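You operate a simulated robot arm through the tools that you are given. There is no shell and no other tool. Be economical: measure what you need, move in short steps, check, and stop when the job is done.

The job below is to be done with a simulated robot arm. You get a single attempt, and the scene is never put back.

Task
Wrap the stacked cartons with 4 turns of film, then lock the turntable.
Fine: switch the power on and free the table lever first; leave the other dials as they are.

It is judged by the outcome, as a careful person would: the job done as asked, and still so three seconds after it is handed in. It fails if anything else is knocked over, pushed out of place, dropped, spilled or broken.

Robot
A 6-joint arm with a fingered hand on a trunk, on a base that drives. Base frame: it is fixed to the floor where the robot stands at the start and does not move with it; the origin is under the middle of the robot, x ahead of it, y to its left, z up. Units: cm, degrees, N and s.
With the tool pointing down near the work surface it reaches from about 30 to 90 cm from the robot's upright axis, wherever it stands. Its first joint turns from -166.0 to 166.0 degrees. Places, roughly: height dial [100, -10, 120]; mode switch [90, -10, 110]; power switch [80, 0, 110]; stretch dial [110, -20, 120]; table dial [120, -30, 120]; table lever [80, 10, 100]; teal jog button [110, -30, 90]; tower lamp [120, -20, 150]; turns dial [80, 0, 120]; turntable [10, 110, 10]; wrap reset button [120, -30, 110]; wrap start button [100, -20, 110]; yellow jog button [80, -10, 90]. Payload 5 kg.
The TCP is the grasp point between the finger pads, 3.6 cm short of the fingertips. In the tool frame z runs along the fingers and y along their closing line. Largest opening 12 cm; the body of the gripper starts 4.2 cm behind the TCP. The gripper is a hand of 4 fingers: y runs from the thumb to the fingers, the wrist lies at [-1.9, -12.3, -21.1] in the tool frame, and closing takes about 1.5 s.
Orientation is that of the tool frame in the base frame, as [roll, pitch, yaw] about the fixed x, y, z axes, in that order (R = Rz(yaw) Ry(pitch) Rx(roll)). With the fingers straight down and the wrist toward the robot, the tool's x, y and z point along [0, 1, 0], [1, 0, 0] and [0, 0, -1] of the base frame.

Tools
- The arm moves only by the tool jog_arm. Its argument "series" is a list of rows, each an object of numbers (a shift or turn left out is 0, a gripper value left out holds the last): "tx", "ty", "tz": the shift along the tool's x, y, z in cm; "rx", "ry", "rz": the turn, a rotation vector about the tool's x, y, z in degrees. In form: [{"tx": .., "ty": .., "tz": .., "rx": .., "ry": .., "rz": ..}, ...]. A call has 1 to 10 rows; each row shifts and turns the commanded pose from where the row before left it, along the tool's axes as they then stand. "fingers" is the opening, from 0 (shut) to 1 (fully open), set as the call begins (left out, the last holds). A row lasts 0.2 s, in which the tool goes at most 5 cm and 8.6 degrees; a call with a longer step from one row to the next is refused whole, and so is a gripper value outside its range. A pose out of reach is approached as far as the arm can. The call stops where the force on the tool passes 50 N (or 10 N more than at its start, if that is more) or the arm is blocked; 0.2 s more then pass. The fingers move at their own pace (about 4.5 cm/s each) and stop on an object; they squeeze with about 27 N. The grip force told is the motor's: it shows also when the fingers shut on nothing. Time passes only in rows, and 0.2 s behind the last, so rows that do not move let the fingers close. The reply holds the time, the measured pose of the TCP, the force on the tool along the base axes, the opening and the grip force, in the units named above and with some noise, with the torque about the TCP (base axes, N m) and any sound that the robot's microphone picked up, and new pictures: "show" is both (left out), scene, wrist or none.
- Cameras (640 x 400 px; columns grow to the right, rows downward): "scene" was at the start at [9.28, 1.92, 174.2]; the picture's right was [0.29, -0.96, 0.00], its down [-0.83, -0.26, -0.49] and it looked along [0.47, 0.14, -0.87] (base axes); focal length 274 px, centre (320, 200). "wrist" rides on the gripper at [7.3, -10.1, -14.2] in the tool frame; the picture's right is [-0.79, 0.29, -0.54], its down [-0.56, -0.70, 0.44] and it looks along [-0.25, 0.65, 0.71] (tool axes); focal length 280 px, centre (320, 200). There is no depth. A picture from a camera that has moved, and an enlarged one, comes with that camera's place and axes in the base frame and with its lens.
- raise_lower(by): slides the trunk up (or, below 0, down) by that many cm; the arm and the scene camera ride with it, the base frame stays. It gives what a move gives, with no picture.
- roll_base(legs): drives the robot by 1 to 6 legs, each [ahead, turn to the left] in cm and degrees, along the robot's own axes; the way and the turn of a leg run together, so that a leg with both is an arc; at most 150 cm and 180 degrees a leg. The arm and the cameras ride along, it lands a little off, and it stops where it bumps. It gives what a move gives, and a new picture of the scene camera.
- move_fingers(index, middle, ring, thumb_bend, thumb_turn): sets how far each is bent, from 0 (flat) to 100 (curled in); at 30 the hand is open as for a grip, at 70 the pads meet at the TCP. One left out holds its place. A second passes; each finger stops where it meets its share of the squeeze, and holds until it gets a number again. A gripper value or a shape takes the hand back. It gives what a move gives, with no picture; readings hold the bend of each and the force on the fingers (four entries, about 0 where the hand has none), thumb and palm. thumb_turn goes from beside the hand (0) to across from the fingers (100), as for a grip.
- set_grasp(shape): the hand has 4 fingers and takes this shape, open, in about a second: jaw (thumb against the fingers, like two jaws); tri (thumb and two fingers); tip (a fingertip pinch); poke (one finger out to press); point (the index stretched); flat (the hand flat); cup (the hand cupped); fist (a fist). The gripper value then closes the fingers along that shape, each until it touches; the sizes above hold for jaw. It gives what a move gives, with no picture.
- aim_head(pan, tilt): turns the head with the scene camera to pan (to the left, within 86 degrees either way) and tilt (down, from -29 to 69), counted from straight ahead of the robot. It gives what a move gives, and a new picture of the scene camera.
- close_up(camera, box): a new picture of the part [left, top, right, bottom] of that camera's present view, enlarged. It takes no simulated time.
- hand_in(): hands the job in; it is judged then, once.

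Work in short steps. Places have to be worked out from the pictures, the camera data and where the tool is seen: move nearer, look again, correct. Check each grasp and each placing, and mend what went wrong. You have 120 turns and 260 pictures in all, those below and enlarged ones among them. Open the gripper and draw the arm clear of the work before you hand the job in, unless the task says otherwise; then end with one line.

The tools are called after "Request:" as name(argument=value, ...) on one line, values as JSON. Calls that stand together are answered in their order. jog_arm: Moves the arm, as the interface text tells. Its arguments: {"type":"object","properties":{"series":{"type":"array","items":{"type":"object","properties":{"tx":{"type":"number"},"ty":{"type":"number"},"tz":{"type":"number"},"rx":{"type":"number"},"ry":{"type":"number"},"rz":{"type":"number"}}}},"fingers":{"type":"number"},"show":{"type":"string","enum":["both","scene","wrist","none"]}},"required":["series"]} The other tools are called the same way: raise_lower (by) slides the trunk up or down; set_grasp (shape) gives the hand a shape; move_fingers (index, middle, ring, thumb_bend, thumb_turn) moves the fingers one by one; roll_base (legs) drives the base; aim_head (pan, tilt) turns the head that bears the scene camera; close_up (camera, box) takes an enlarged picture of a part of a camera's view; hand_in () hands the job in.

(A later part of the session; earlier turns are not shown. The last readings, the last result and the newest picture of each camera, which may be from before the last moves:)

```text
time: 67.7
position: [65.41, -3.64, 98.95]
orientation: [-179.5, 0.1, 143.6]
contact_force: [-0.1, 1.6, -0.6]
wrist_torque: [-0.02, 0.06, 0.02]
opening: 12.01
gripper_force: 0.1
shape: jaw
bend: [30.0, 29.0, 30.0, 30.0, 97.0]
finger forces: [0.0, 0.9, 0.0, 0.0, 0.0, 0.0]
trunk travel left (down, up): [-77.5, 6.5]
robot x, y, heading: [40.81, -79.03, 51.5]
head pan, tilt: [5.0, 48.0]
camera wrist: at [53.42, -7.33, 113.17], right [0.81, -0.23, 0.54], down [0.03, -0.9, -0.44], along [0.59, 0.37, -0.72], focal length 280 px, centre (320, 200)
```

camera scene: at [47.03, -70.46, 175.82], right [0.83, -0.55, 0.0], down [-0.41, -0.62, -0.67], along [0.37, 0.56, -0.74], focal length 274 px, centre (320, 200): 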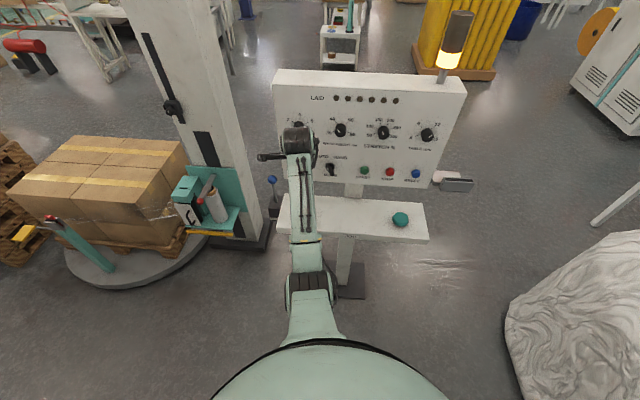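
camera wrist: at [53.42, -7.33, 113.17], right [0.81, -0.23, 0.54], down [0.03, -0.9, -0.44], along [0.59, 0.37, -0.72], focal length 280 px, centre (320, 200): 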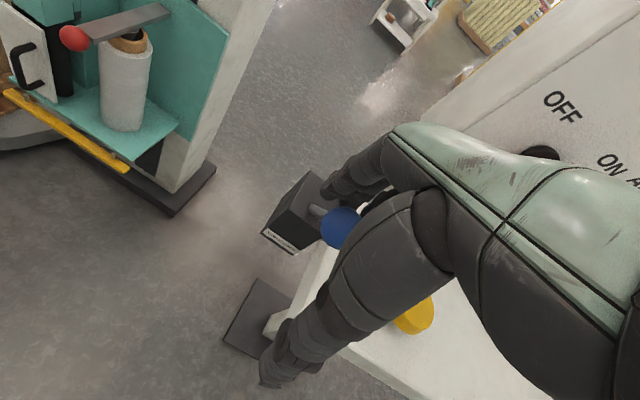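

Still moving freely. I'll continue, lowering a little more.

Request:
jog_arm(series=[{"ty": -1, "tz": 0.4}, {"ty": -1, "tz": 0.4}, {"ty": -1, "tz": 0.4}, {"ty": -1, "tz": 0.4}], show="wrist")

Request:
close_up(camera="scene", box=[230, 140, 342, 240])

```text
time: 68.7
position: [62.9, -6.92, 97.29]
orientation: [-179.4, 0.2, 143.6]
contact_force: [-1.0, 0.8, 0.0]
wrist_torque: [0.01, 0.0, 0.03]
opening: 11.99
gripper_force: 0.0
shape: jaw
bend: [30.0, 30.0, 30.0, 30.0, 97.0]
finger forces: [0.1, 0.1, 0.0, 0.1, 0.0, 0.1]
trunk travel left (down, up): [-77.5, 6.5]
robot x, y, heading: [40.72, -79.58, 51.4]
head pan, tilt: [5.0, 48.0]
camera wrist: at [51.09, -10.59, 111.61], right [0.81, -0.23, 0.54], down [0.03, -0.9, -0.43], along [0.59, 0.37, -0.72], focal length 280 px, centre (320, 200)
```

wrist: 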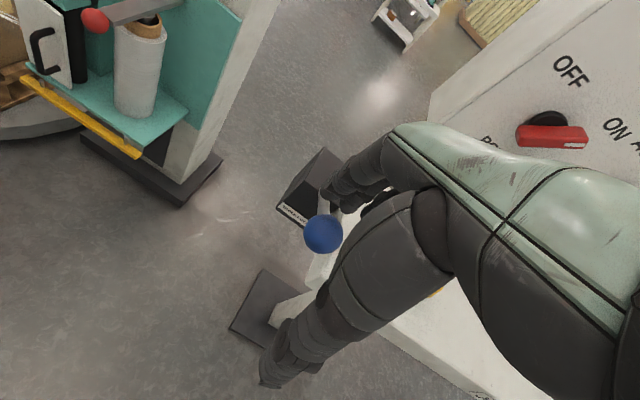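

```text
4.00 times, centred on (286, 190) of scene
camera zoom: at [47.14, -70.62, 175.83], right [0.83, -0.55, 0.0], down [-0.41, -0.62, -0.67], along [0.37, 0.56, -0.74], focal length 1096 px, centre (456, 240)
```

zoom: 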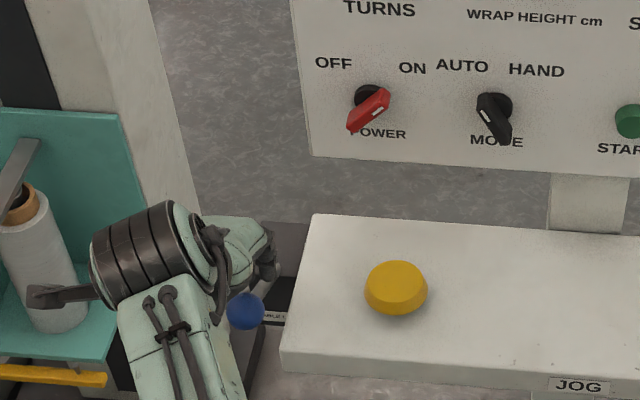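

Lever is about 60° over. I'll pull a bit more to feel for the stop.

Request:
jog_arm(series=[{"ty": -1, "tz": 0.5}, {"ty": -1, "tz": 0.5}, {"ty": -1, "tz": 0.5}], show="wrist")

```text
time: 69.5
position: [61.24, -9.3, 96.14]
orientation: [-179.9, 0.0, 143.4]
contact_force: [3.3, 5.6, 13.4]
wrist_torque: [0.94, -0.89, 0.13]
opening: 12.05
gripper_force: 0.1
shape: jaw
bend: [30.0, 27.0, 30.0, 30.0, 97.0]
finger forces: [0.0, 15.0, 0.0, 0.0, 0.0, 0.0]
trunk travel left (down, up): [-77.5, 6.5]
robot x, y, heading: [40.67, -79.43, 51.2]
head pan, tilt: [5.0, 48.0]
camera wrist: at [49.28, -13.02, 110.4], right [0.81, -0.24, 0.54], down [0.03, -0.9, -0.44], along [0.59, 0.37, -0.72], focal length 280 px, centre (320, 200)
```

wrist: 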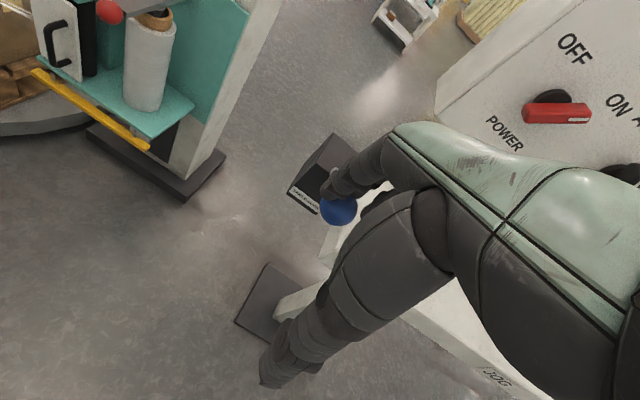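

It has hit its stop at 15 N, so the lever is fully over. I'll release upward.

Request:
jog_arm(series=[{"ty": 1.5}, {"tz": -4}, {"tz": -4}, {"tz": -4}, {"tz": -4}], show="both")

Request:
close_up(camera="wrist", box=[200, 120, 440, 320])

```text
time: 70.7
position: [62.15, -7.82, 111.78]
orientation: [-179.4, 0.3, 143.5]
contact_force: [-0.1, -0.4, -0.8]
wrist_torque: [-0.02, -0.02, 0.01]
opening: 12.0
gripper_force: 0.1
shape: jaw
bend: [30.0, 30.0, 30.0, 30.0, 97.0]
finger forces: [0.0, 0.0, 0.0, 0.1, 0.1, 0.0]
trunk travel left (down, up): [-77.5, 6.5]
robot x, y, heading: [41.12, -79.56, 51.5]
head pan, tilt: [5.0, 48.0]
camera scene: at [47.16, -70.56, 175.82], right [0.83, -0.55, 0.0], down [-0.41, -0.62, -0.67], along [0.37, 0.56, -0.74], focal length 274 px, centre (320, 200)
camera wrist: at [50.35, -11.49, 126.0], right [0.81, -0.23, 0.54], down [0.03, -0.9, -0.43], along [0.59, 0.37, -0.72], focal length 280 px, centre (320, 200)
```

scene: 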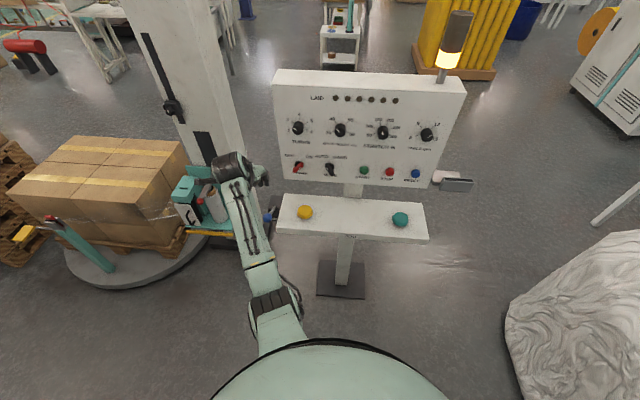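
wrist: 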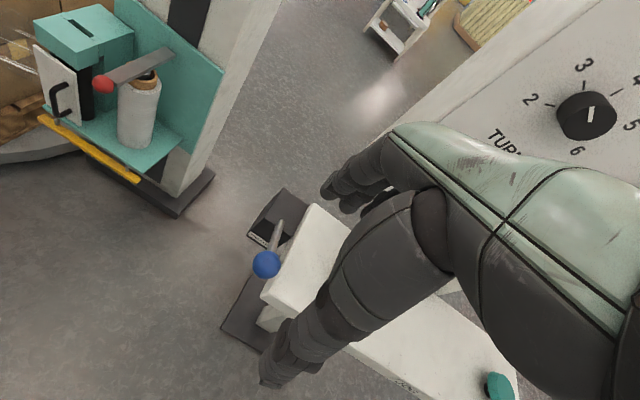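

```text
2.00 times, centred on (320, 220) of wrist
camera zoom: at [50.35, -11.49, 126.0], right [0.81, -0.23, 0.54], down [0.03, -0.9, -0.43], along [0.59, 0.37, -0.72], focal length 561 px, centre (320, 160)
```

zoom: 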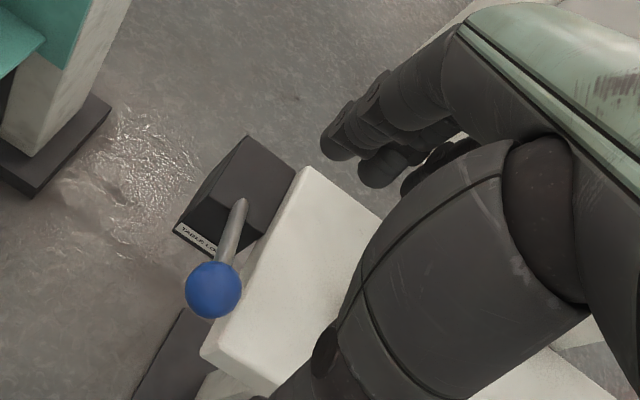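

The lever is free now, lying toward the robot. Next is the turns dial: I'll raise the hand, shift right and tip it to point nearly horizontally at the dial.

Request:
jog_arm(series=[{"tx": -4.3, "tz": -2.4}, {"tx": -4.3, "tz": -2.4}, {"tx": -4.3, "tz": -2.4}, {"rx": -8.5}, {"rx": -8.5}, {"rx": -8.5}, {"rx": -8.5}, {"rx": -8.5}, {"rx": -8.5}, {"rx": -8.5}], show="none")

Request:
jog_arm(series=[{"rx": -8.5}, {"rx": -8.5}], show="both")

```text
time: 72.9
position: [72.34, -15.69, 119.0]
orientation: [120.9, 0.1, 143.6]
contact_force: [-0.2, -0.8, 0.4]
wrist_torque: [0.01, -0.03, 0.0]
opening: 12.0
gripper_force: 0.0
shape: jaw
bend: [30.0, 30.0, 30.0, 30.0, 98.0]
finger forces: [0.1, 0.1, 0.0, 0.0, 0.0, 0.0]
trunk travel left (down, up): [-77.5, 6.5]
robot x, y, heading: [40.64, -79.38, 51.5]
head pan, tilt: [5.0, 48.0]
```

```text
time: 73.7
position: [73.78, -15.68, 115.34]
orientation: [113.2, -6.7, 141.8]
contact_force: [0.6, -0.3, 0.0]
wrist_torque: [0.01, 0.0, 0.02]
opening: 12.0
gripper_force: 0.0
shape: jaw
bend: [30.0, 30.0, 30.0, 30.0, 98.0]
finger forces: [0.0, 0.0, 0.0, 0.0, 0.0, 0.1]
trunk travel left (down, up): [-77.5, 6.5]
robot x, y, heading: [40.63, -79.64, 51.6]
head pan, tilt: [5.0, 48.0]
stopped in row 2: the arm was blocked; the commanded pose is now the measured one
camera scene: at [47.14, -70.64, 175.83], right [0.83, -0.55, 0.0], down [-0.41, -0.62, -0.67], along [0.37, 0.56, -0.74], focal length 274 px, centre (320, 200)
camera wrist: at [57.2, -24.25, 112.5], right [0.42, -0.82, 0.38], down [0.44, -0.18, -0.88], along [0.79, 0.54, 0.29], focal length 280 px, centre (320, 200)
```

scene: 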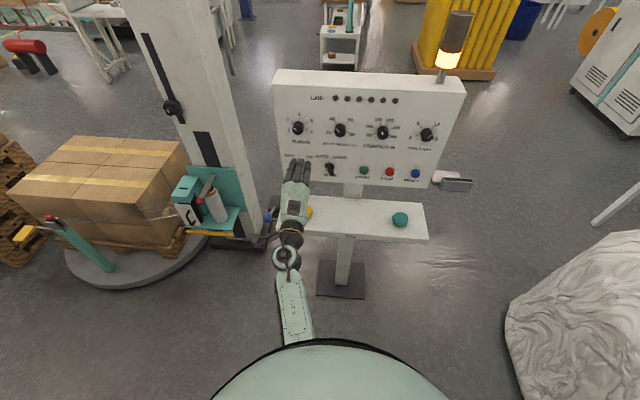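
wrist: 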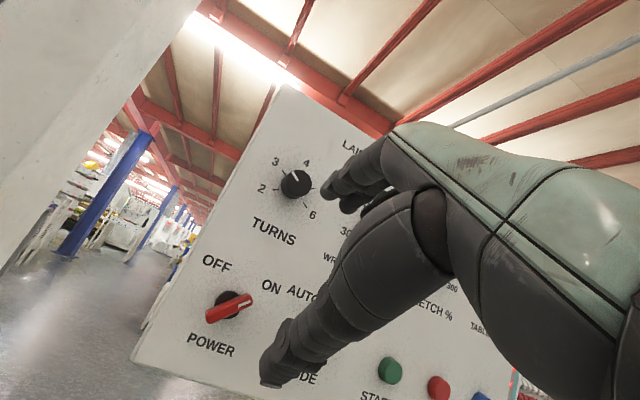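

Wrist pitch limits out at about 23° below horizontal. Lowering the trunk while keeping the hand high should tilt the forearm up and allow a level hand, so I'll raise the hand 8 cm and then lower the trunk 14 cm.

Request:
jog_arm(series=[{"ty": 3.7, "tz": -2.6}, {"ty": 3.7, "tz": -2.6}], show="none")

Request:
raise_lower(by=-14)

Request:
jog_arm(series=[{"ry": -6.7}, {"rx": -7.5}, {"rx": -7.5}], show="both")

```text
time: 74.3
position: [73.58, -17.86, 124.26]
orientation: [113.2, -6.7, 141.8]
contact_force: [-0.2, 0.2, 0.5]
wrist_torque: [0.02, -0.01, -0.02]
opening: 12.02
gripper_force: 0.2
shape: jaw
bend: [30.0, 30.0, 30.0, 30.0, 98.0]
finger forces: [0.1, 0.0, 0.0, 0.1, 0.0, 0.0]
trunk travel left (down, up): [-77.5, 6.5]
robot x, y, heading: [41.25, -80.01, 51.4]
head pan, tilt: [5.0, 48.0]
```

```text
time: 75.9
position: [73.58, -17.9, 110.17]
orientation: [113.2, -6.6, 141.9]
contact_force: [0.1, 0.0, -0.1]
wrist_torque: [0.0, 0.0, -0.02]
opening: 11.99
gripper_force: 0.0
shape: jaw
bend: [30.0, 30.0, 30.0, 30.0, 98.0]
finger forces: [0.0, 0.0, 0.0, 0.1, 0.0, 0.1]
trunk travel left (down, up): [-63.5, 20.5]
robot x, y, heading: [40.57, -79.81, 51.2]
head pan, tilt: [5.0, 48.0]
```

```text
time: 76.7
position: [73.71, -17.74, 109.98]
orientation: [99.4, -4.8, 135.7]
contact_force: [-1.9, 0.5, 1.8]
wrist_torque: [-0.13, 0.06, -0.1]
opening: 11.98
gripper_force: 0.2
shape: jaw
bend: [30.0, 30.0, 30.0, 30.0, 98.0]
finger forces: [0.1, 0.0, 0.1, 0.0, 0.0, 0.0]
trunk travel left (down, up): [-63.5, 20.5]
robot x, y, heading: [40.7, -79.66, 51.4]
head pan, tilt: [5.0, 48.0]
camera scene: at [47.23, -70.49, 161.82], right [0.83, -0.55, 0.0], down [-0.41, -0.62, -0.67], along [0.37, 0.56, -0.74], focal length 274 px, centre (320, 200)
camera wrist: at [57.02, -23.47, 102.87], right [0.25, -0.92, 0.3], down [0.58, -0.11, -0.81], along [0.78, 0.38, 0.51], focal length 280 px, centre (320, 200)
```

scene: 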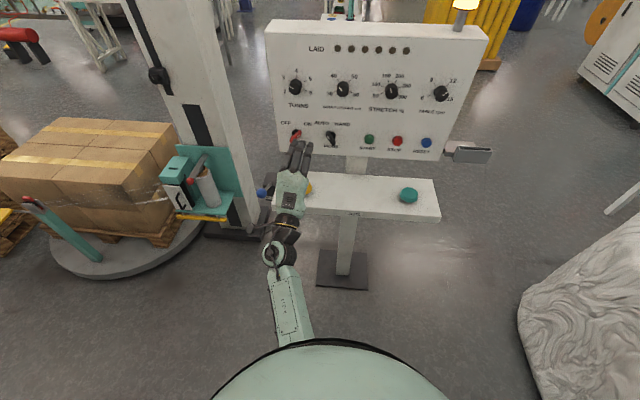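
wrist: 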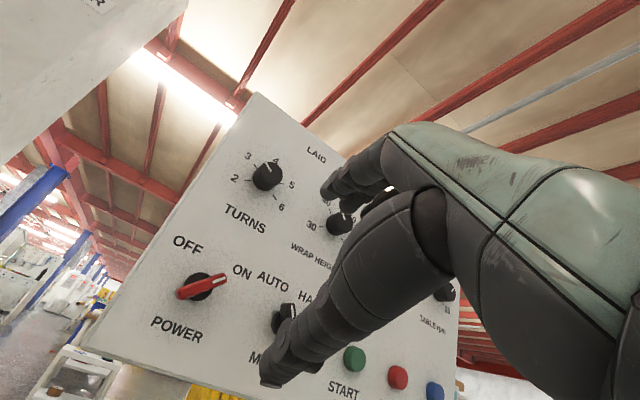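

The hand is nearly level now. Dial face triangulates to about (85.4,0,124). I'll true up the orientation and rise in front of it.

Request:
jog_arm(series=[{"ry": 6, "rz": -4.8}, {"rx": -7}, {"ty": 3.5}, {"ty": 3.5}, {"ty": 3.5}, {"ty": 3.5}, {"tz": 2.5, "tx": 0.9}, {"tz": 2.5, "tx": 0.9}], show="both")

```text
time: 78.5
position: [75.47, -12.59, 124.03]
orientation: [91.6, -0.2, 142.3]
contact_force: [0.2, -0.4, -0.2]
wrist_torque: [0.01, 0.02, 0.0]
opening: 11.98
gripper_force: 0.1
shape: jaw
bend: [30.0, 30.0, 30.0, 30.0, 98.0]
finger forces: [0.0, 0.0, 0.0, 0.0, 0.1, 0.0]
trunk travel left (down, up): [-63.5, 20.5]
robot x, y, heading: [41.16, -79.55, 51.3]
head pan, tilt: [5.0, 48.0]
camera scene: at [47.2, -70.51, 161.82], right [0.83, -0.55, 0.0], down [-0.41, -0.62, -0.67], along [0.37, 0.56, -0.74], focal length 274 px, centre (320, 200)
camera wrist: at [60.82, -19.6, 114.31], right [0.3, -0.91, 0.3], down [0.7, -0.01, -0.71], along [0.65, 0.42, 0.63], focal length 280 px, centre (320, 200)
```

scene: 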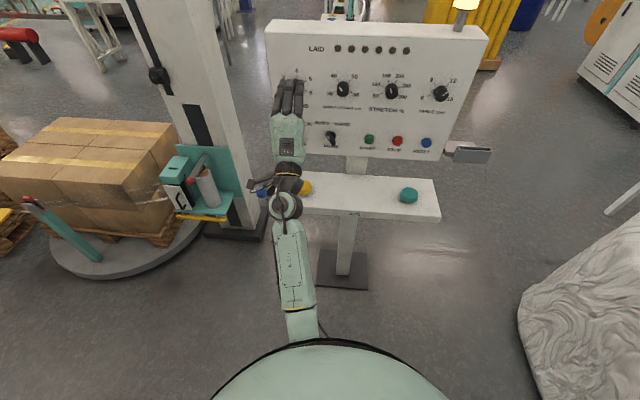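
wrist: 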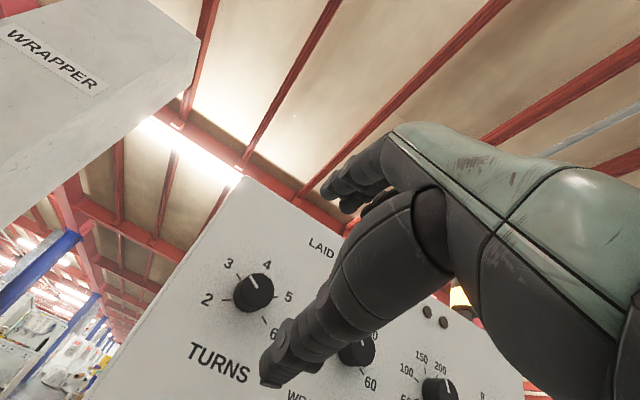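

The dial face is at (85.4,-0.3,124.1), on my tool axis and 15.8 cm ahead. I'll pre-rotate -30° so I can turn from -30 to +30, then advance most of the way.

Request:
jog_arm(series=[{"tx": -0.3}, {"rz": -7.5}, {"rz": -7.5}, {"rz": -7.5}, {"rz": -7.5}, {"tz": 4}, {"tz": 4}, {"tz": 2}], show="both")

Request:
close_up(camera="scene", box=[250, 30, 362, 110])

```text
time: 80.3
position: [81.88, -4.72, 123.9]
orientation: [91.8, 29.9, 143.0]
contact_force: [-1.4, -0.3, -0.5]
wrist_torque: [0.0, -0.01, 0.01]
opening: 12.01
gripper_force: 0.0
shape: jaw
bend: [30.0, 30.0, 30.0, 30.0, 98.0]
finger forces: [0.0, 0.0, 0.0, 0.1, 0.0, 0.1]
trunk travel left (down, up): [-63.5, 20.5]
robot x, y, heading: [40.52, -79.72, 51.2]
head pan, tilt: [5.0, 48.0]
camera scene: at [47.19, -70.55, 161.82], right [0.83, -0.55, 0.0], down [-0.41, -0.62, -0.67], along [0.37, 0.56, -0.74], focal length 274 px, centre (320, 200)
camera wrist: at [71.85, -15.45, 111.79], right [0.11, -0.75, 0.66], down [0.93, -0.17, -0.34], along [0.36, 0.65, 0.67], focal length 280 px, centre (320, 200)
```

scene: 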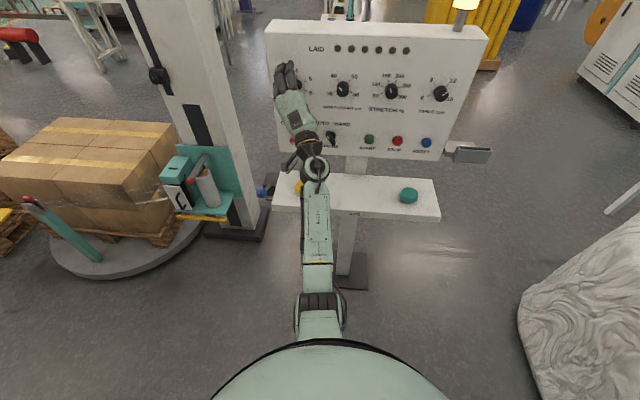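
wrist: 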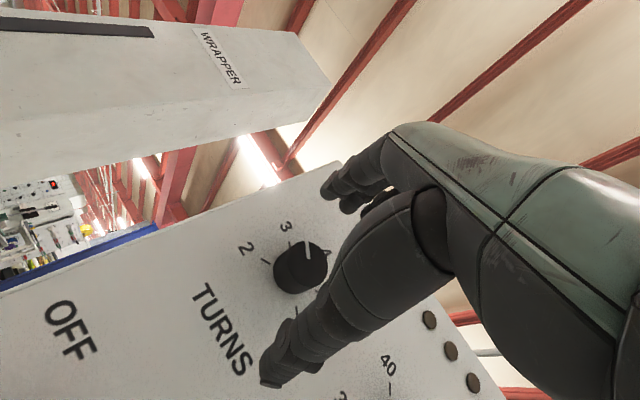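

```text
5.00 times, centred on (306, 70) of scene
camera zoom: at [47.19, -70.55, 161.82], right [0.83, -0.55, 0.0], down [-0.41, -0.62, -0.67], along [0.37, 0.56, -0.74], focal length 1370 px, centre (390, 850)
```

zoom: 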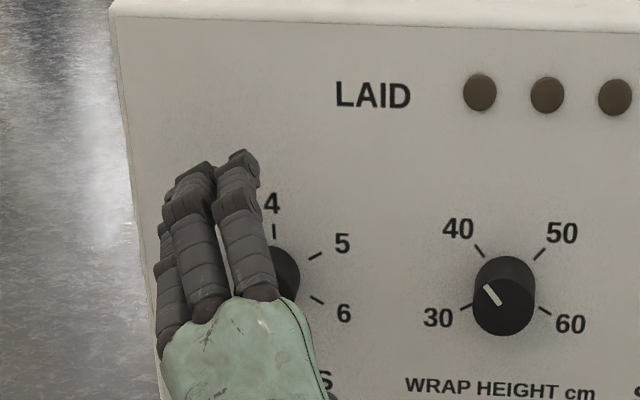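

Dial sits between thumb and fingers, centred. I advance 3.8 cm and close.

Request:
jog_arm(series=[{"tz": 1.3}, {"tz": 1.3}, {"tz": 1.2}], show="none")

Request:
jog_arm(series=[{}, {}, {}, {}, {}, {}, {}, {}], fingers=0, show="wrist")

Request:
close_up(camera="scene", box=[250, 30, 362, 110])

```text
time: 81.1
position: [83.64, -2.28, 124.13]
orientation: [91.3, 29.9, 143.1]
contact_force: [-18.7, -26.7, -4.5]
wrist_torque: [1.62, -1.21, 0.48]
opening: 11.66
gripper_force: 0.2
shape: jaw
bend: [30.0, 30.0, 30.0, 30.0, 98.0]
finger forces: [0.0, 32.9, 0.1, 0.1, 0.0, 0.1]
trunk travel left (down, up): [-63.5, 20.5]
robot x, y, heading: [41.14, -79.35, 51.8]
head pan, tilt: [5.0, 48.0]
```

```text
time: 82.0
position: [83.85, -2.4, 124.0]
orientation: [91.6, 29.8, 143.3]
contact_force: [-15.7, -25.1, -2.8]
wrist_torque: [0.17, 0.05, 0.25]
opening: 3.79
gripper_force: 26.8
shape: jaw
bend: [75.0, 58.0, 43.0, 77.0, 100.0]
finger forces: [28.3, 3.4, 0.0, 0.1, 27.5, 0.0]
trunk travel left (down, up): [-63.5, 20.5]
robot x, y, heading: [40.83, -79.51, 51.4]
head pan, tilt: [5.0, 48.0]
stopped in row 4: the force on the tool passed its limit at 58 N (the readings are from after the stop); the commanded pose is now the measured one
camera wrist: at [73.87, -13.17, 111.93], right [0.11, -0.75, 0.65], down [0.93, -0.16, -0.34], along [0.36, 0.64, 0.68], focal length 280 px, centre (320, 200)
```

wrist: 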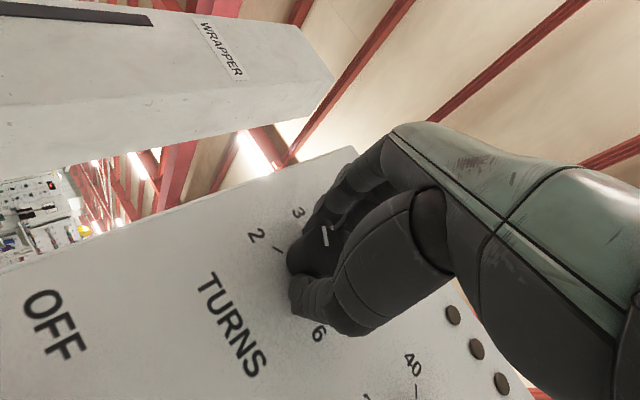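

```text
5.00 times, centred on (306, 70) of scene
camera zoom: at [46.82, -71.3, 161.87], right [0.83, -0.55, 0.0], down [-0.41, -0.62, -0.67], along [0.37, 0.56, -0.74], focal length 1370 px, centre (390, 850)
```

zoom: 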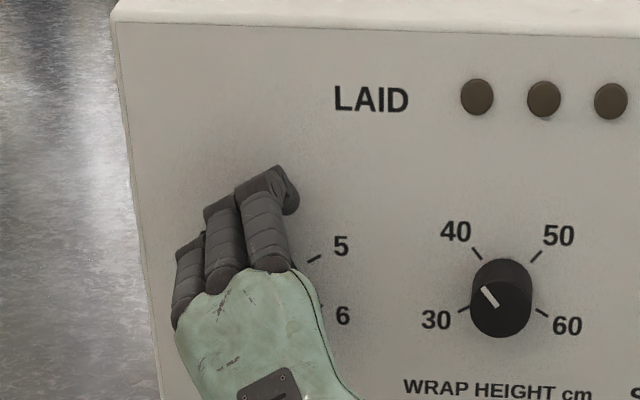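

Index and thumb have the dial, at a 3.8 cm opening, though a fingertip presses the panel. I'll ease back 0.7 cm and turn clockwise.

Request:
jog_arm(series=[{"tz": -0.7}, {"rz": 6}, {"rz": 6}, {"rz": 6}, {"rz": 6}, {"rz": 6}], show="wrist")

```text
time: 83.3
position: [83.47, -2.45, 123.64]
orientation: [91.7, -0.1, 142.3]
contact_force: [-2.6, -0.1, 4.5]
wrist_torque: [0.3, -0.32, 0.16]
opening: 3.43
gripper_force: 26.6
shape: jaw
bend: [74.0, 56.0, 58.0, 77.0, 100.0]
finger forces: [21.8, 5.7, 0.0, 0.0, 16.2, 0.0]
trunk travel left (down, up): [-63.5, 20.5]
robot x, y, heading: [40.95, -79.57, 51.3]
head pan, tilt: [5.0, 48.0]
camera wrist: at [68.86, -9.48, 113.94], right [0.3, -0.91, 0.3], down [0.7, -0.01, -0.71], along [0.65, 0.42, 0.63], focal length 280 px, centre (320, 200)
```

wrist: 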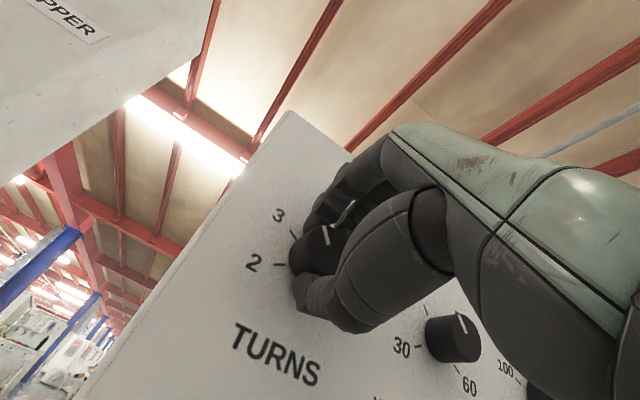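

I'll zoom in to see whether the dial followed.

Request:
close_up(camera="wrist", box=[220, 170, 400, 340])

```text
2.35 times, centred on (310, 255) of wrist
camera zoom: at [68.86, -9.48, 113.94], right [0.3, -0.91, 0.3], down [0.7, -0.01, -0.71], along [0.65, 0.42, 0.63], focal length 660 px, centre (344, 71)
```

zoom: 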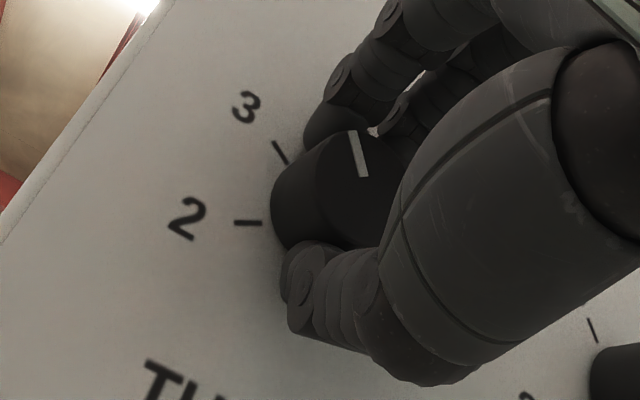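

The dial is following, with the mark now between 3 and 4. I continue another 30°.

Request:
jog_arm(series=[{"rz": 6.2}, {"rz": 6.2}, {"rz": 6.2}, {"rz": 6.2}, {"rz": 6.2}], show="wrist")

Request:
close_up(camera="wrist", box=[220, 170, 400, 340])

Request:
close_up(camera="scene", box=[250, 30, 362, 110])

```text
time: 84.5
position: [83.51, -2.49, 123.84]
orientation: [91.9, -31.1, 141.3]
contact_force: [-7.3, 4.0, 4.9]
wrist_torque: [0.32, -0.46, 0.13]
opening: 3.42
gripper_force: 27.2
shape: jaw
bend: [74.0, 57.0, 58.0, 77.0, 100.0]
finger forces: [27.9, 3.8, 0.0, 0.0, 17.4, 0.0]
trunk travel left (down, up): [-63.5, 20.5]
robot x, y, heading: [40.68, -79.52, 51.4]
head pan, tilt: [5.0, 48.0]
camera wrist: at [65.6, -6.84, 119.18], right [0.32, -0.94, -0.15], down [0.35, 0.26, -0.9], along [0.88, 0.24, 0.41], focal length 280 px, centre (320, 200)
```

wrist: 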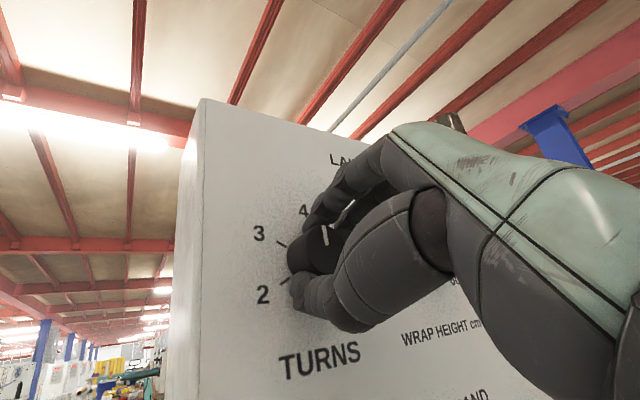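

```text
2.35 times, centred on (310, 255) of wrist
camera zoom: at [65.6, -6.84, 119.18], right [0.32, -0.94, -0.15], down [0.35, 0.26, -0.9], along [0.88, 0.24, 0.41], focal length 660 px, centre (344, 71)
```

zoom: 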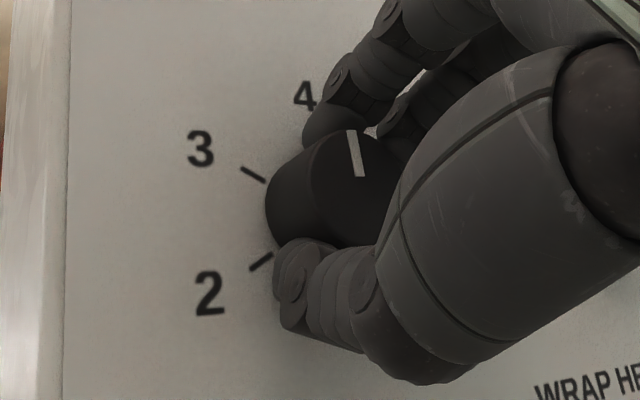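

```text
5.00 times, centred on (306, 70) of scene
camera zoom: at [46.91, -70.63, 161.84], right [0.83, -0.55, 0.0], down [-0.41, -0.62, -0.67], along [0.37, 0.56, -0.74], focal length 1370 px, centre (390, 850)
```

zoom: 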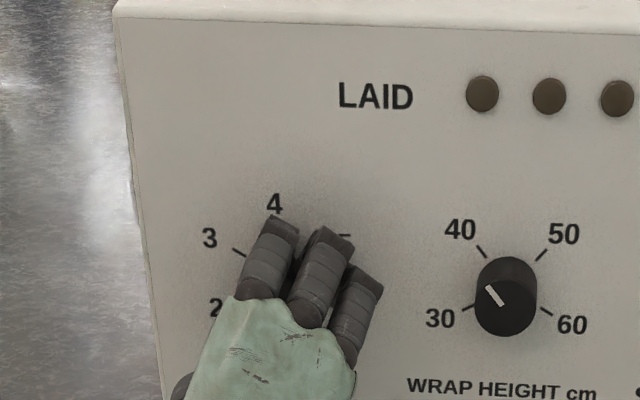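

The mark now points up at 4. I open and back away to check it.

Request:
jog_arm(series=[{}, {}, {}, {}, {}, {}, {}, {}, {"tz": -2.5}, {"tz": -4}], fingers=1, show="none")

Request:
jog_arm(series=[{"tz": -4}, {"rz": -7.5}, {"rz": -7.5}, {"rz": -7.5}, {"rz": -7.5}], show="wrist")

Request:
close_up(camera="wrist", box=[180, 200, 340, 360])

```text
time: 86.8
position: [79.53, -7.77, 123.92]
orientation: [91.7, -31.1, 141.6]
contact_force: [-0.9, 0.3, 0.0]
wrist_torque: [0.0, 0.02, 0.02]
opening: 11.95
gripper_force: 0.1
shape: jaw
bend: [30.0, 30.0, 30.0, 30.0, 98.0]
finger forces: [0.1, 0.0, 0.1, 0.0, 0.0, 0.0]
trunk travel left (down, up): [-63.5, 20.5]
robot x, y, heading: [41.03, -79.53, 51.1]
head pan, tilt: [5.0, 48.0]
```

```text
time: 88.0
position: [77.34, -10.8, 123.94]
orientation: [91.8, -1.1, 142.2]
contact_force: [0.1, 0.6, -0.4]
wrist_torque: [0.03, 0.01, 0.01]
opening: 11.99
gripper_force: 0.0
shape: jaw
bend: [30.0, 30.0, 30.0, 30.0, 98.0]
finger forces: [0.1, 0.0, 0.0, 0.1, 0.0, 0.0]
trunk travel left (down, up): [-63.5, 20.5]
robot x, y, heading: [40.73, -79.26, 51.2]
head pan, tilt: [5.0, 48.0]
camera wrist: at [62.48, -17.7, 114.3], right [0.3, -0.91, 0.29], down [0.69, 0.0, -0.72], along [0.66, 0.42, 0.63], focal length 280 px, centre (320, 200)
```

wrist: 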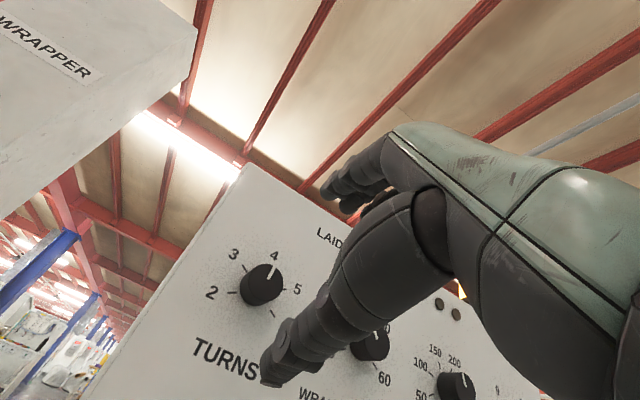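

```text
2.50 times, centred on (260, 280) of wrist
camera zoom: at [62.48, -17.7, 114.3], right [0.3, -0.91, 0.29], down [0.69, 0.0, -0.72], along [0.66, 0.42, 0.63], focal length 701 px, centre (470, 0)
```

zoom: 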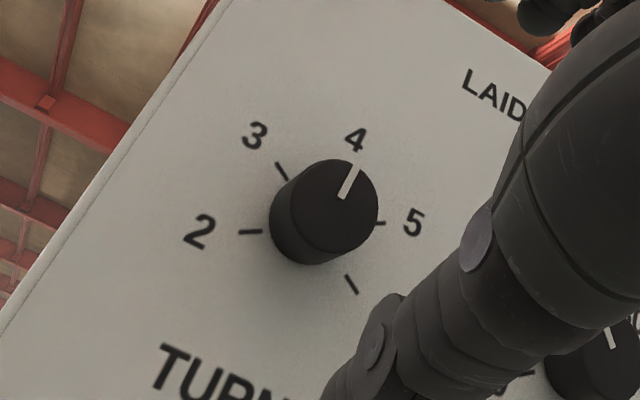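

The dial is exactly on 4. Next is START: I'll tilt the hand down as before, point the index and move right.

Request:
jog_arm(series=[{"rx": 7.2}, {"rx": 7.2}, {"rx": 7.2}, {"rx": 7.2}, {"rx": 7.2}, {"tx": -4.5}, {"tx": -4.5}, {"tx": -4.5}, {"tx": -4.5}, {"tx": -4.5}], show="none")

Request:
set_grasp(shape="point")

Request:
jog_arm(series=[{"tx": -2.5}, {"ty": -3.2, "tz": 3.2}, {"ty": -3.2, "tz": 3.2}, {"ty": -3.2, "tz": 3.2}], show="both")

Request:
close_up(camera="scene", box=[290, 70, 450, 170])

```text
time: 90.2
position: [80.58, -15.52, 123.74]
orientation: [124.1, -1.7, 139.2]
contact_force: [-0.8, -0.5, -0.1]
wrist_torque: [-0.01, 0.01, 0.02]
opening: 11.98
gripper_force: 0.1
shape: jaw
bend: [30.0, 30.0, 30.0, 30.0, 97.0]
finger forces: [0.1, 0.0, 0.1, 0.1, 0.0, 0.1]
out of reach, approached as far as the arm can: row 1, 6, 7, 8, 9, 10
trunk travel left (down, up): [-63.5, 20.5]
robot x, y, heading: [40.73, -79.72, 51.0]
head pan, tilt: [5.0, 48.0]
```

```text
time: 91.0
position: [80.67, -15.59, 123.76]
orientation: [123.9, -1.7, 139.1]
contact_force: [-0.3, 0.0, 0.4]
wrist_torque: [-0.03, 0.0, 0.0]
opening: 11.53
gripper_force: 0.0
shape: point
bend: [19.0, 100.0, 100.0, 99.0, 87.0]
finger forces: [0.0, 0.1, 0.0, 0.0, 0.0, 0.1]
trunk travel left (down, up): [-63.5, 20.5]
robot x, y, heading: [40.95, -79.57, 51.3]
head pan, tilt: [5.0, 48.0]
```

```text
time: 92.0
position: [81.23, -12.8, 110.17]
orientation: [124.4, -1.7, 141.5]
contact_force: [0.1, 0.8, -0.3]
wrist_torque: [-0.01, 0.04, 0.01]
opening: 0.01
gripper_force: 0.1
shape: point
bend: [19.0, 100.0, 100.0, 99.0, 87.0]
finger forces: [0.1, 0.0, 0.0, 0.0, 0.1, 0.0]
out of reach, approached as far as the arm can: row 1, 2
trunk travel left (down, up): [-63.5, 20.5]
robot x, y, heading: [41.4, -79.26, 51.2]
head pan, tilt: [5.0, 48.0]
camera scene: at [47.16, -70.5, 161.83], right [0.83, -0.55, 0.0], down [-0.41, -0.62, -0.67], along [0.37, 0.56, -0.74], focal length 274 px, centre (320, 200)
camera wrist: at [64.64, -21.92, 110.03], right [0.45, -0.72, 0.52], down [0.4, -0.36, -0.84], along [0.8, 0.59, 0.13], focal length 280 px, centre (320, 200)
```

scene: 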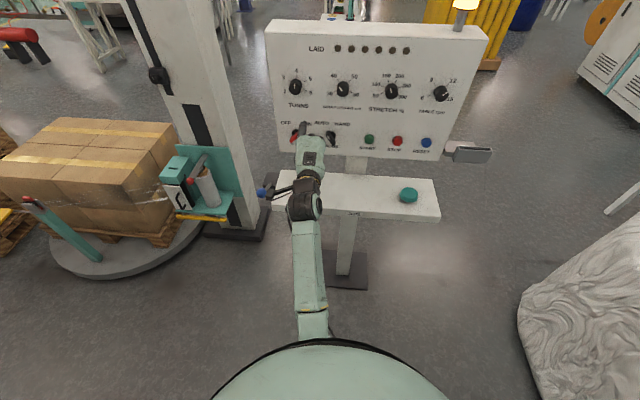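
wrist: 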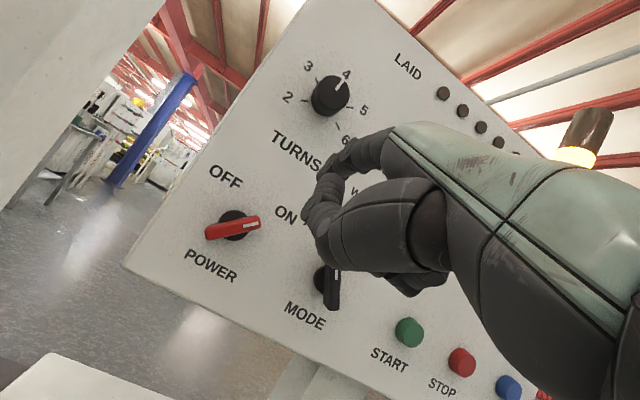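

```text
4.00 times, centred on (370, 120) of scene
camera zoom: at [47.16, -70.5, 161.83], right [0.83, -0.55, 0.0], down [-0.41, -0.62, -0.67], along [0.37, 0.56, -0.74], focal length 1096 px, centre (120, 520)
```

zoom: 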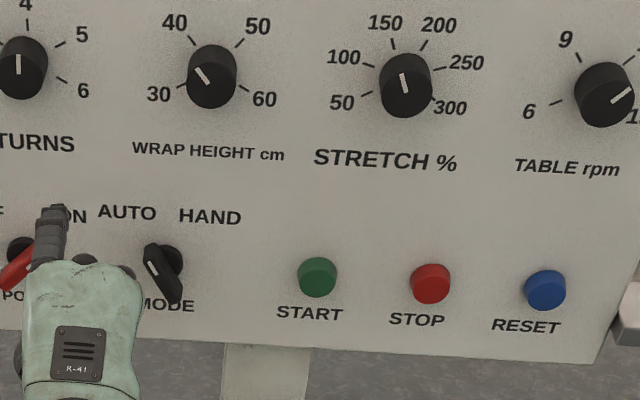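

The arm won't slide further right with this hand yaw, so I'll rotate the base about 14° right to swing the index in front of START. The tip has roughly 6 cm clearance from the controls.

Request:
roll_base(legs=[[0, -14]])

Request:
close_up(camera="scene", box=[200, 60, 424, 200])

Request:
close_up(camera="wrist", box=[0, 0, 640, 400])

```text
time: 93.4
position: [96.22, -24.58, 110.21]
orientation: [124.3, -1.7, 127.4]
contact_force: [0.1, 0.8, -0.1]
wrist_torque: [0.0, 0.02, 0.03]
opening: 0.0
gripper_force: 0.1
shape: point
bend: [19.0, 100.0, 100.0, 99.0, 87.0]
finger forces: [0.1, 0.0, 0.1, 0.0, 0.1, 0.0]
trunk travel left (down, up): [-63.5, 20.5]
robot x, y, heading: [40.98, -79.56, 37.5]
head pan, tilt: [5.0, 48.0]
camera scene: at [49.14, -72.38, 161.82], right [0.67, -0.74, 0.0], down [-0.55, -0.5, -0.67], along [0.49, 0.45, -0.74], focal length 274 px, centre (320, 200)
```

scene: 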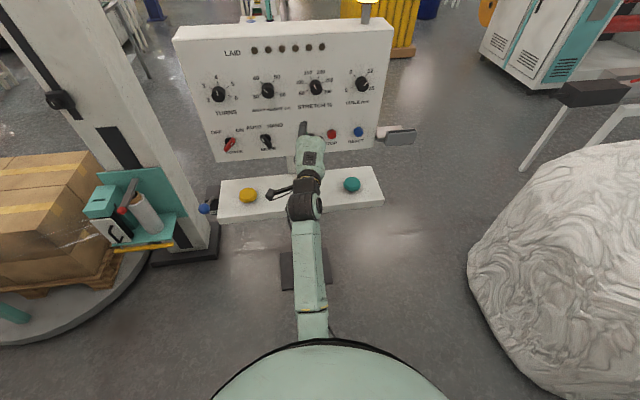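

```text
2.86 times, centred on (312, 130) of scene
camera zoom: at [49.14, -72.38, 161.82], right [0.67, -0.74, 0.0], down [-0.55, -0.5, -0.67], along [0.49, 0.45, -0.74], focal length 783 px, centre (343, 400)
```

zoom: 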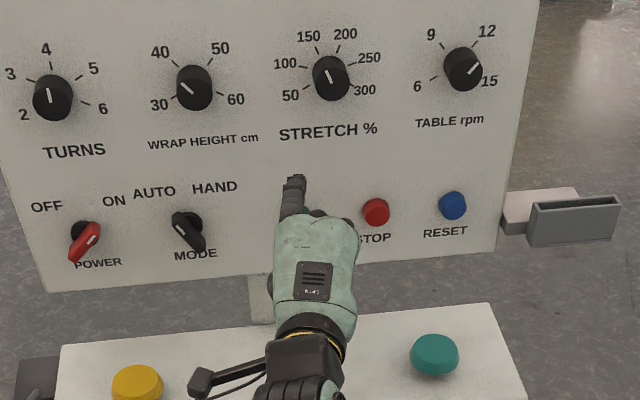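

```text
1.00 times, centred on (320, 200) of wrist (not enlarged: the box is as wide or as high as the picture)
camera zoom: at [77.9, -29.48, 110.1], right [0.26, -0.81, 0.52], down [0.3, -0.44, -0.84], along [0.92, 0.38, 0.13], focal length 280 px, centre (320, 200)
```

zoom: 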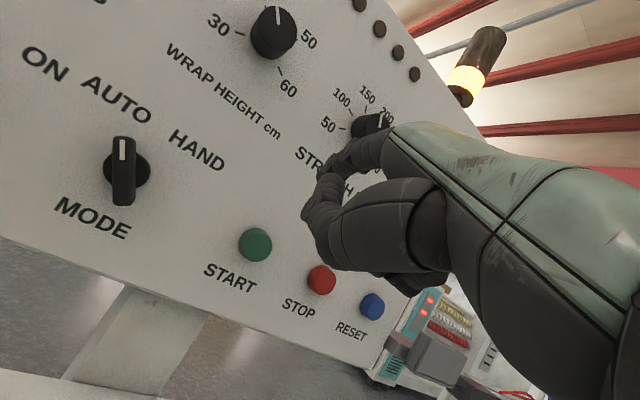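

START is at (104.6,-14.5,106.3) and the tip about (99.7,-19.2,115.4). I'll lower the tip 9 cm with a slight left shift.

Request:
jog_arm(series=[{"tx": 0.27, "ty": -2.5, "tz": 1.7}, {"tx": 0.27, "ty": -2.5, "tz": 1.7}, {"tx": 0.27, "ty": -2.5, "tz": 1.7}], show="wrist")

Request:
close_up(camera="scene", box=[260, 100, 372, 170])

```text
time: 94.2
position: [95.6, -23.96, 101.25]
orientation: [124.3, -1.7, 127.4]
contact_force: [0.2, -0.3, 0.4]
wrist_torque: [-0.01, 0.02, 0.0]
opening: 0.0
gripper_force: 0.1
shape: point
bend: [19.0, 100.0, 100.0, 99.0, 87.0]
finger forces: [0.0, 0.0, 0.0, 0.0, 0.0, 0.0]
trunk travel left (down, up): [-63.5, 20.5]
robot x, y, heading: [40.79, -79.72, 37.4]
head pan, tilt: [5.0, 48.0]
camera wrist: at [77.24, -28.74, 101.08], right [0.26, -0.81, 0.52], down [0.3, -0.44, -0.84], along [0.92, 0.38, 0.13], focal length 280 px, centre (320, 200)
```

wrist: 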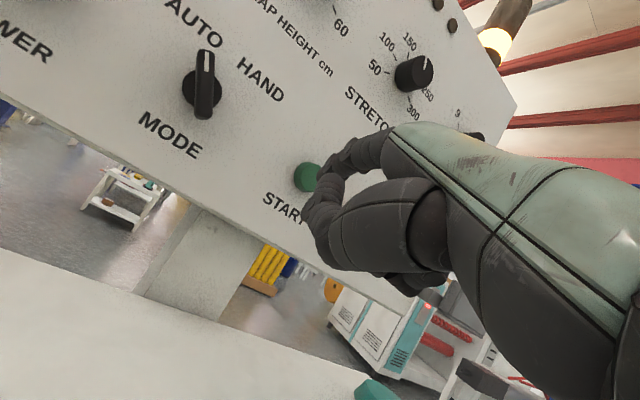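

```text
5.71 times, centred on (316, 135) of scene
camera zoom: at [49.14, -72.34, 161.83], right [0.67, -0.74, 0.0], down [-0.55, -0.5, -0.67], along [0.5, 0.45, -0.74], focal length 1565 px, centre (343, 571)
```

zoom: 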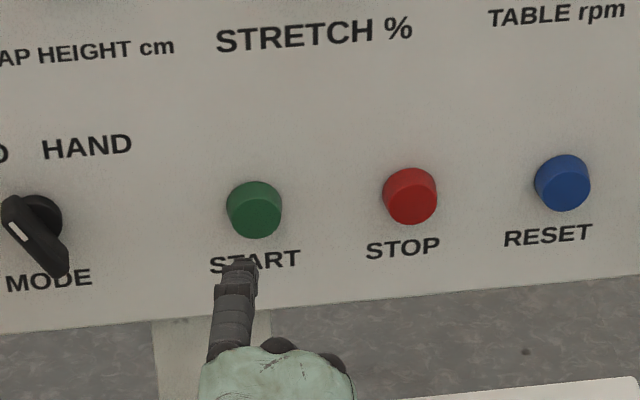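

Alignment looks good. I press forward slowly.

Request:
jog_arm(series=[{"ty": 0.56, "tz": 0.83}, {"ty": 0.56, "tz": 0.83}, {"ty": 0.56, "tz": 0.83}, {"ty": 0.56, "tz": 0.83}, {"ty": 0.28, "tz": 0.41}], show="wrist")

Request:
close_up(camera="scene", box=[260, 100, 372, 170])

```text
time: 95.4
position: [99.13, -21.21, 101.16]
orientation: [124.4, -1.7, 127.4]
contact_force: [-2.8, -1.8, 0.6]
wrist_torque: [0.11, -0.21, 0.11]
opening: 11.51
gripper_force: 0.0
shape: point
bend: [19.0, 100.0, 100.0, 99.0, 87.0]
finger forces: [3.8, 0.1, 0.1, 0.0, 0.0, 0.1]
trunk travel left (down, up): [-63.5, 20.5]
robot x, y, heading: [40.92, -79.66, 37.2]
head pan, tilt: [5.0, 48.0]
heard: click
camera wrist: at [80.75, -26.0, 101.01], right [0.26, -0.81, 0.52], down [0.3, -0.44, -0.84], along [0.92, 0.38, 0.13], focal length 280 px, centre (320, 200)
```

wrist: 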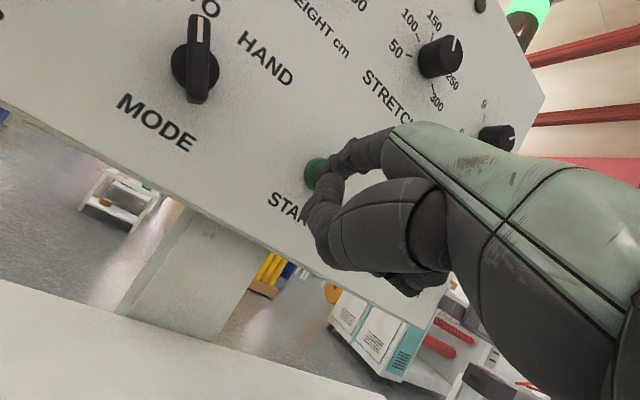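

```text
5.71 times, centred on (316, 135) of scene
camera zoom: at [49.05, -72.44, 161.83], right [0.67, -0.74, 0.0], down [-0.55, -0.5, -0.67], along [0.5, 0.45, -0.74], focal length 1565 px, centre (343, 571)
```

zoom: 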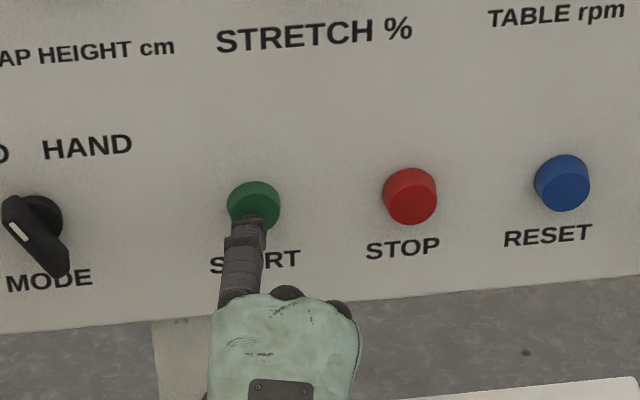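

A click sounded and the tower lamp turned green. I'll back away and watch the table.

Request:
jog_arm(series=[{"ty": -2, "tz": -3}, {"ty": -2, "tz": -3}, {"ty": -2, "tz": -3}], show="none")

Request:
aim_head(pan=35, tilt=35)

```text
time: 96.2
position: [90.64, -27.89, 101.47]
orientation: [124.3, -1.7, 127.3]
contact_force: [0.4, 0.3, -0.1]
wrist_torque: [-0.04, -0.03, 0.0]
opening: 11.51
gripper_force: 0.1
shape: point
bend: [19.0, 100.0, 100.0, 99.0, 87.0]
finger forces: [0.0, 0.0, 0.0, 0.0, 0.0, 0.0]
trunk travel left (down, up): [-63.5, 20.5]
robot x, y, heading: [40.76, -79.87, 37.2]
head pan, tilt: [5.0, 48.0]
```

```text
time: 97.2
position: [90.65, -27.74, 101.35]
orientation: [124.4, -1.7, 127.4]
contact_force: [0.3, -0.5, -0.4]
wrist_torque: [0.01, 0.0, 0.04]
opening: 11.52
gripper_force: 0.0
shape: point
bend: [19.0, 100.0, 100.0, 99.0, 87.0]
finger forces: [0.1, 0.0, 0.0, 0.0, 0.1, 0.0]
trunk travel left (down, up): [-63.5, 20.5]
robot x, y, heading: [40.45, -79.41, 37.3]
head pan, tilt: [35.0, 35.0]
camera scene: at [45.98, -69.31, 163.72], right [0.95, -0.31, 0.0], down [-0.18, -0.55, -0.82], along [0.25, 0.78, -0.57], focal length 274 px, centre (320, 200)
```

scene: 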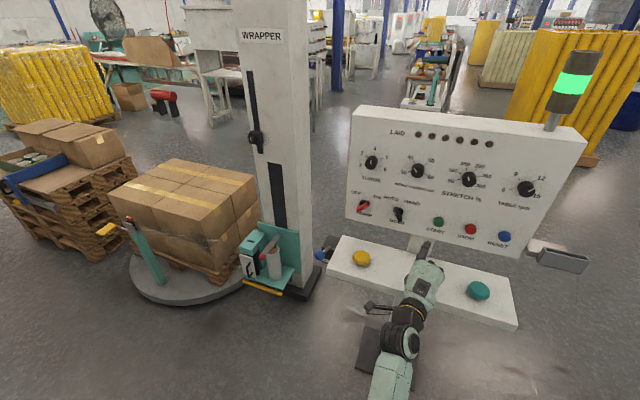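

I'll wait a little and compare.

Request:
jog_arm(series=[{}, {}, {}, {}, {}], show="scene")

Request:
close_up(camera="scene", box=[90, 120, 350, 310])

```text
time: 98.4
position: [90.75, -27.74, 101.33]
orientation: [124.4, -1.7, 127.5]
contact_force: [0.5, -0.1, 0.2]
wrist_torque: [0.0, 0.01, 0.0]
opening: 11.52
gripper_force: 0.1
shape: point
bend: [19.0, 100.0, 100.0, 99.0, 87.0]
finger forces: [0.0, 0.0, 0.0, 0.0, 0.1, 0.1]
trunk travel left (down, up): [-63.5, 20.5]
robot x, y, heading: [40.88, -79.66, 37.3]
head pan, tilt: [35.0, 35.0]
camera scene: at [45.99, -69.29, 163.73], right [0.95, -0.3, 0.0], down [-0.17, -0.55, -0.82], along [0.25, 0.78, -0.57], focal length 274 px, centre (320, 200)
```

scene: 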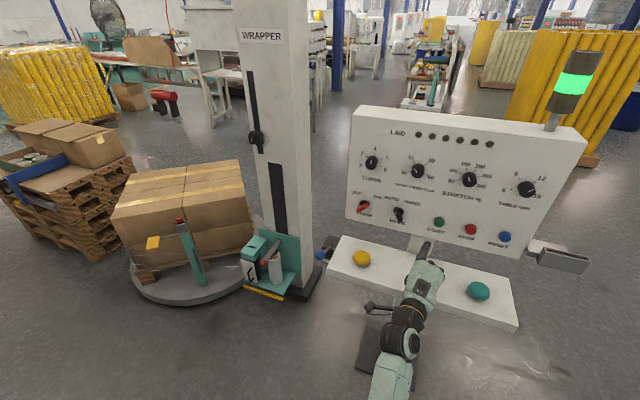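

```text
2.11 times, centred on (220, 215) of scene
camera zoom: at [45.99, -69.29, 163.73], right [0.95, -0.3, 0.0], down [-0.17, -0.55, -0.82], along [0.25, 0.78, -0.57], focal length 577 px, centre (530, 168)
```

zoom: 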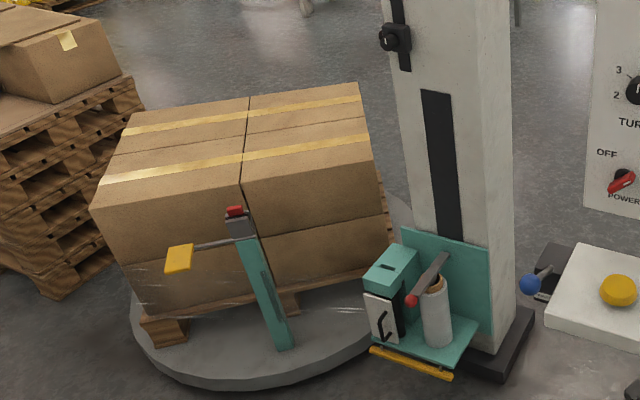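

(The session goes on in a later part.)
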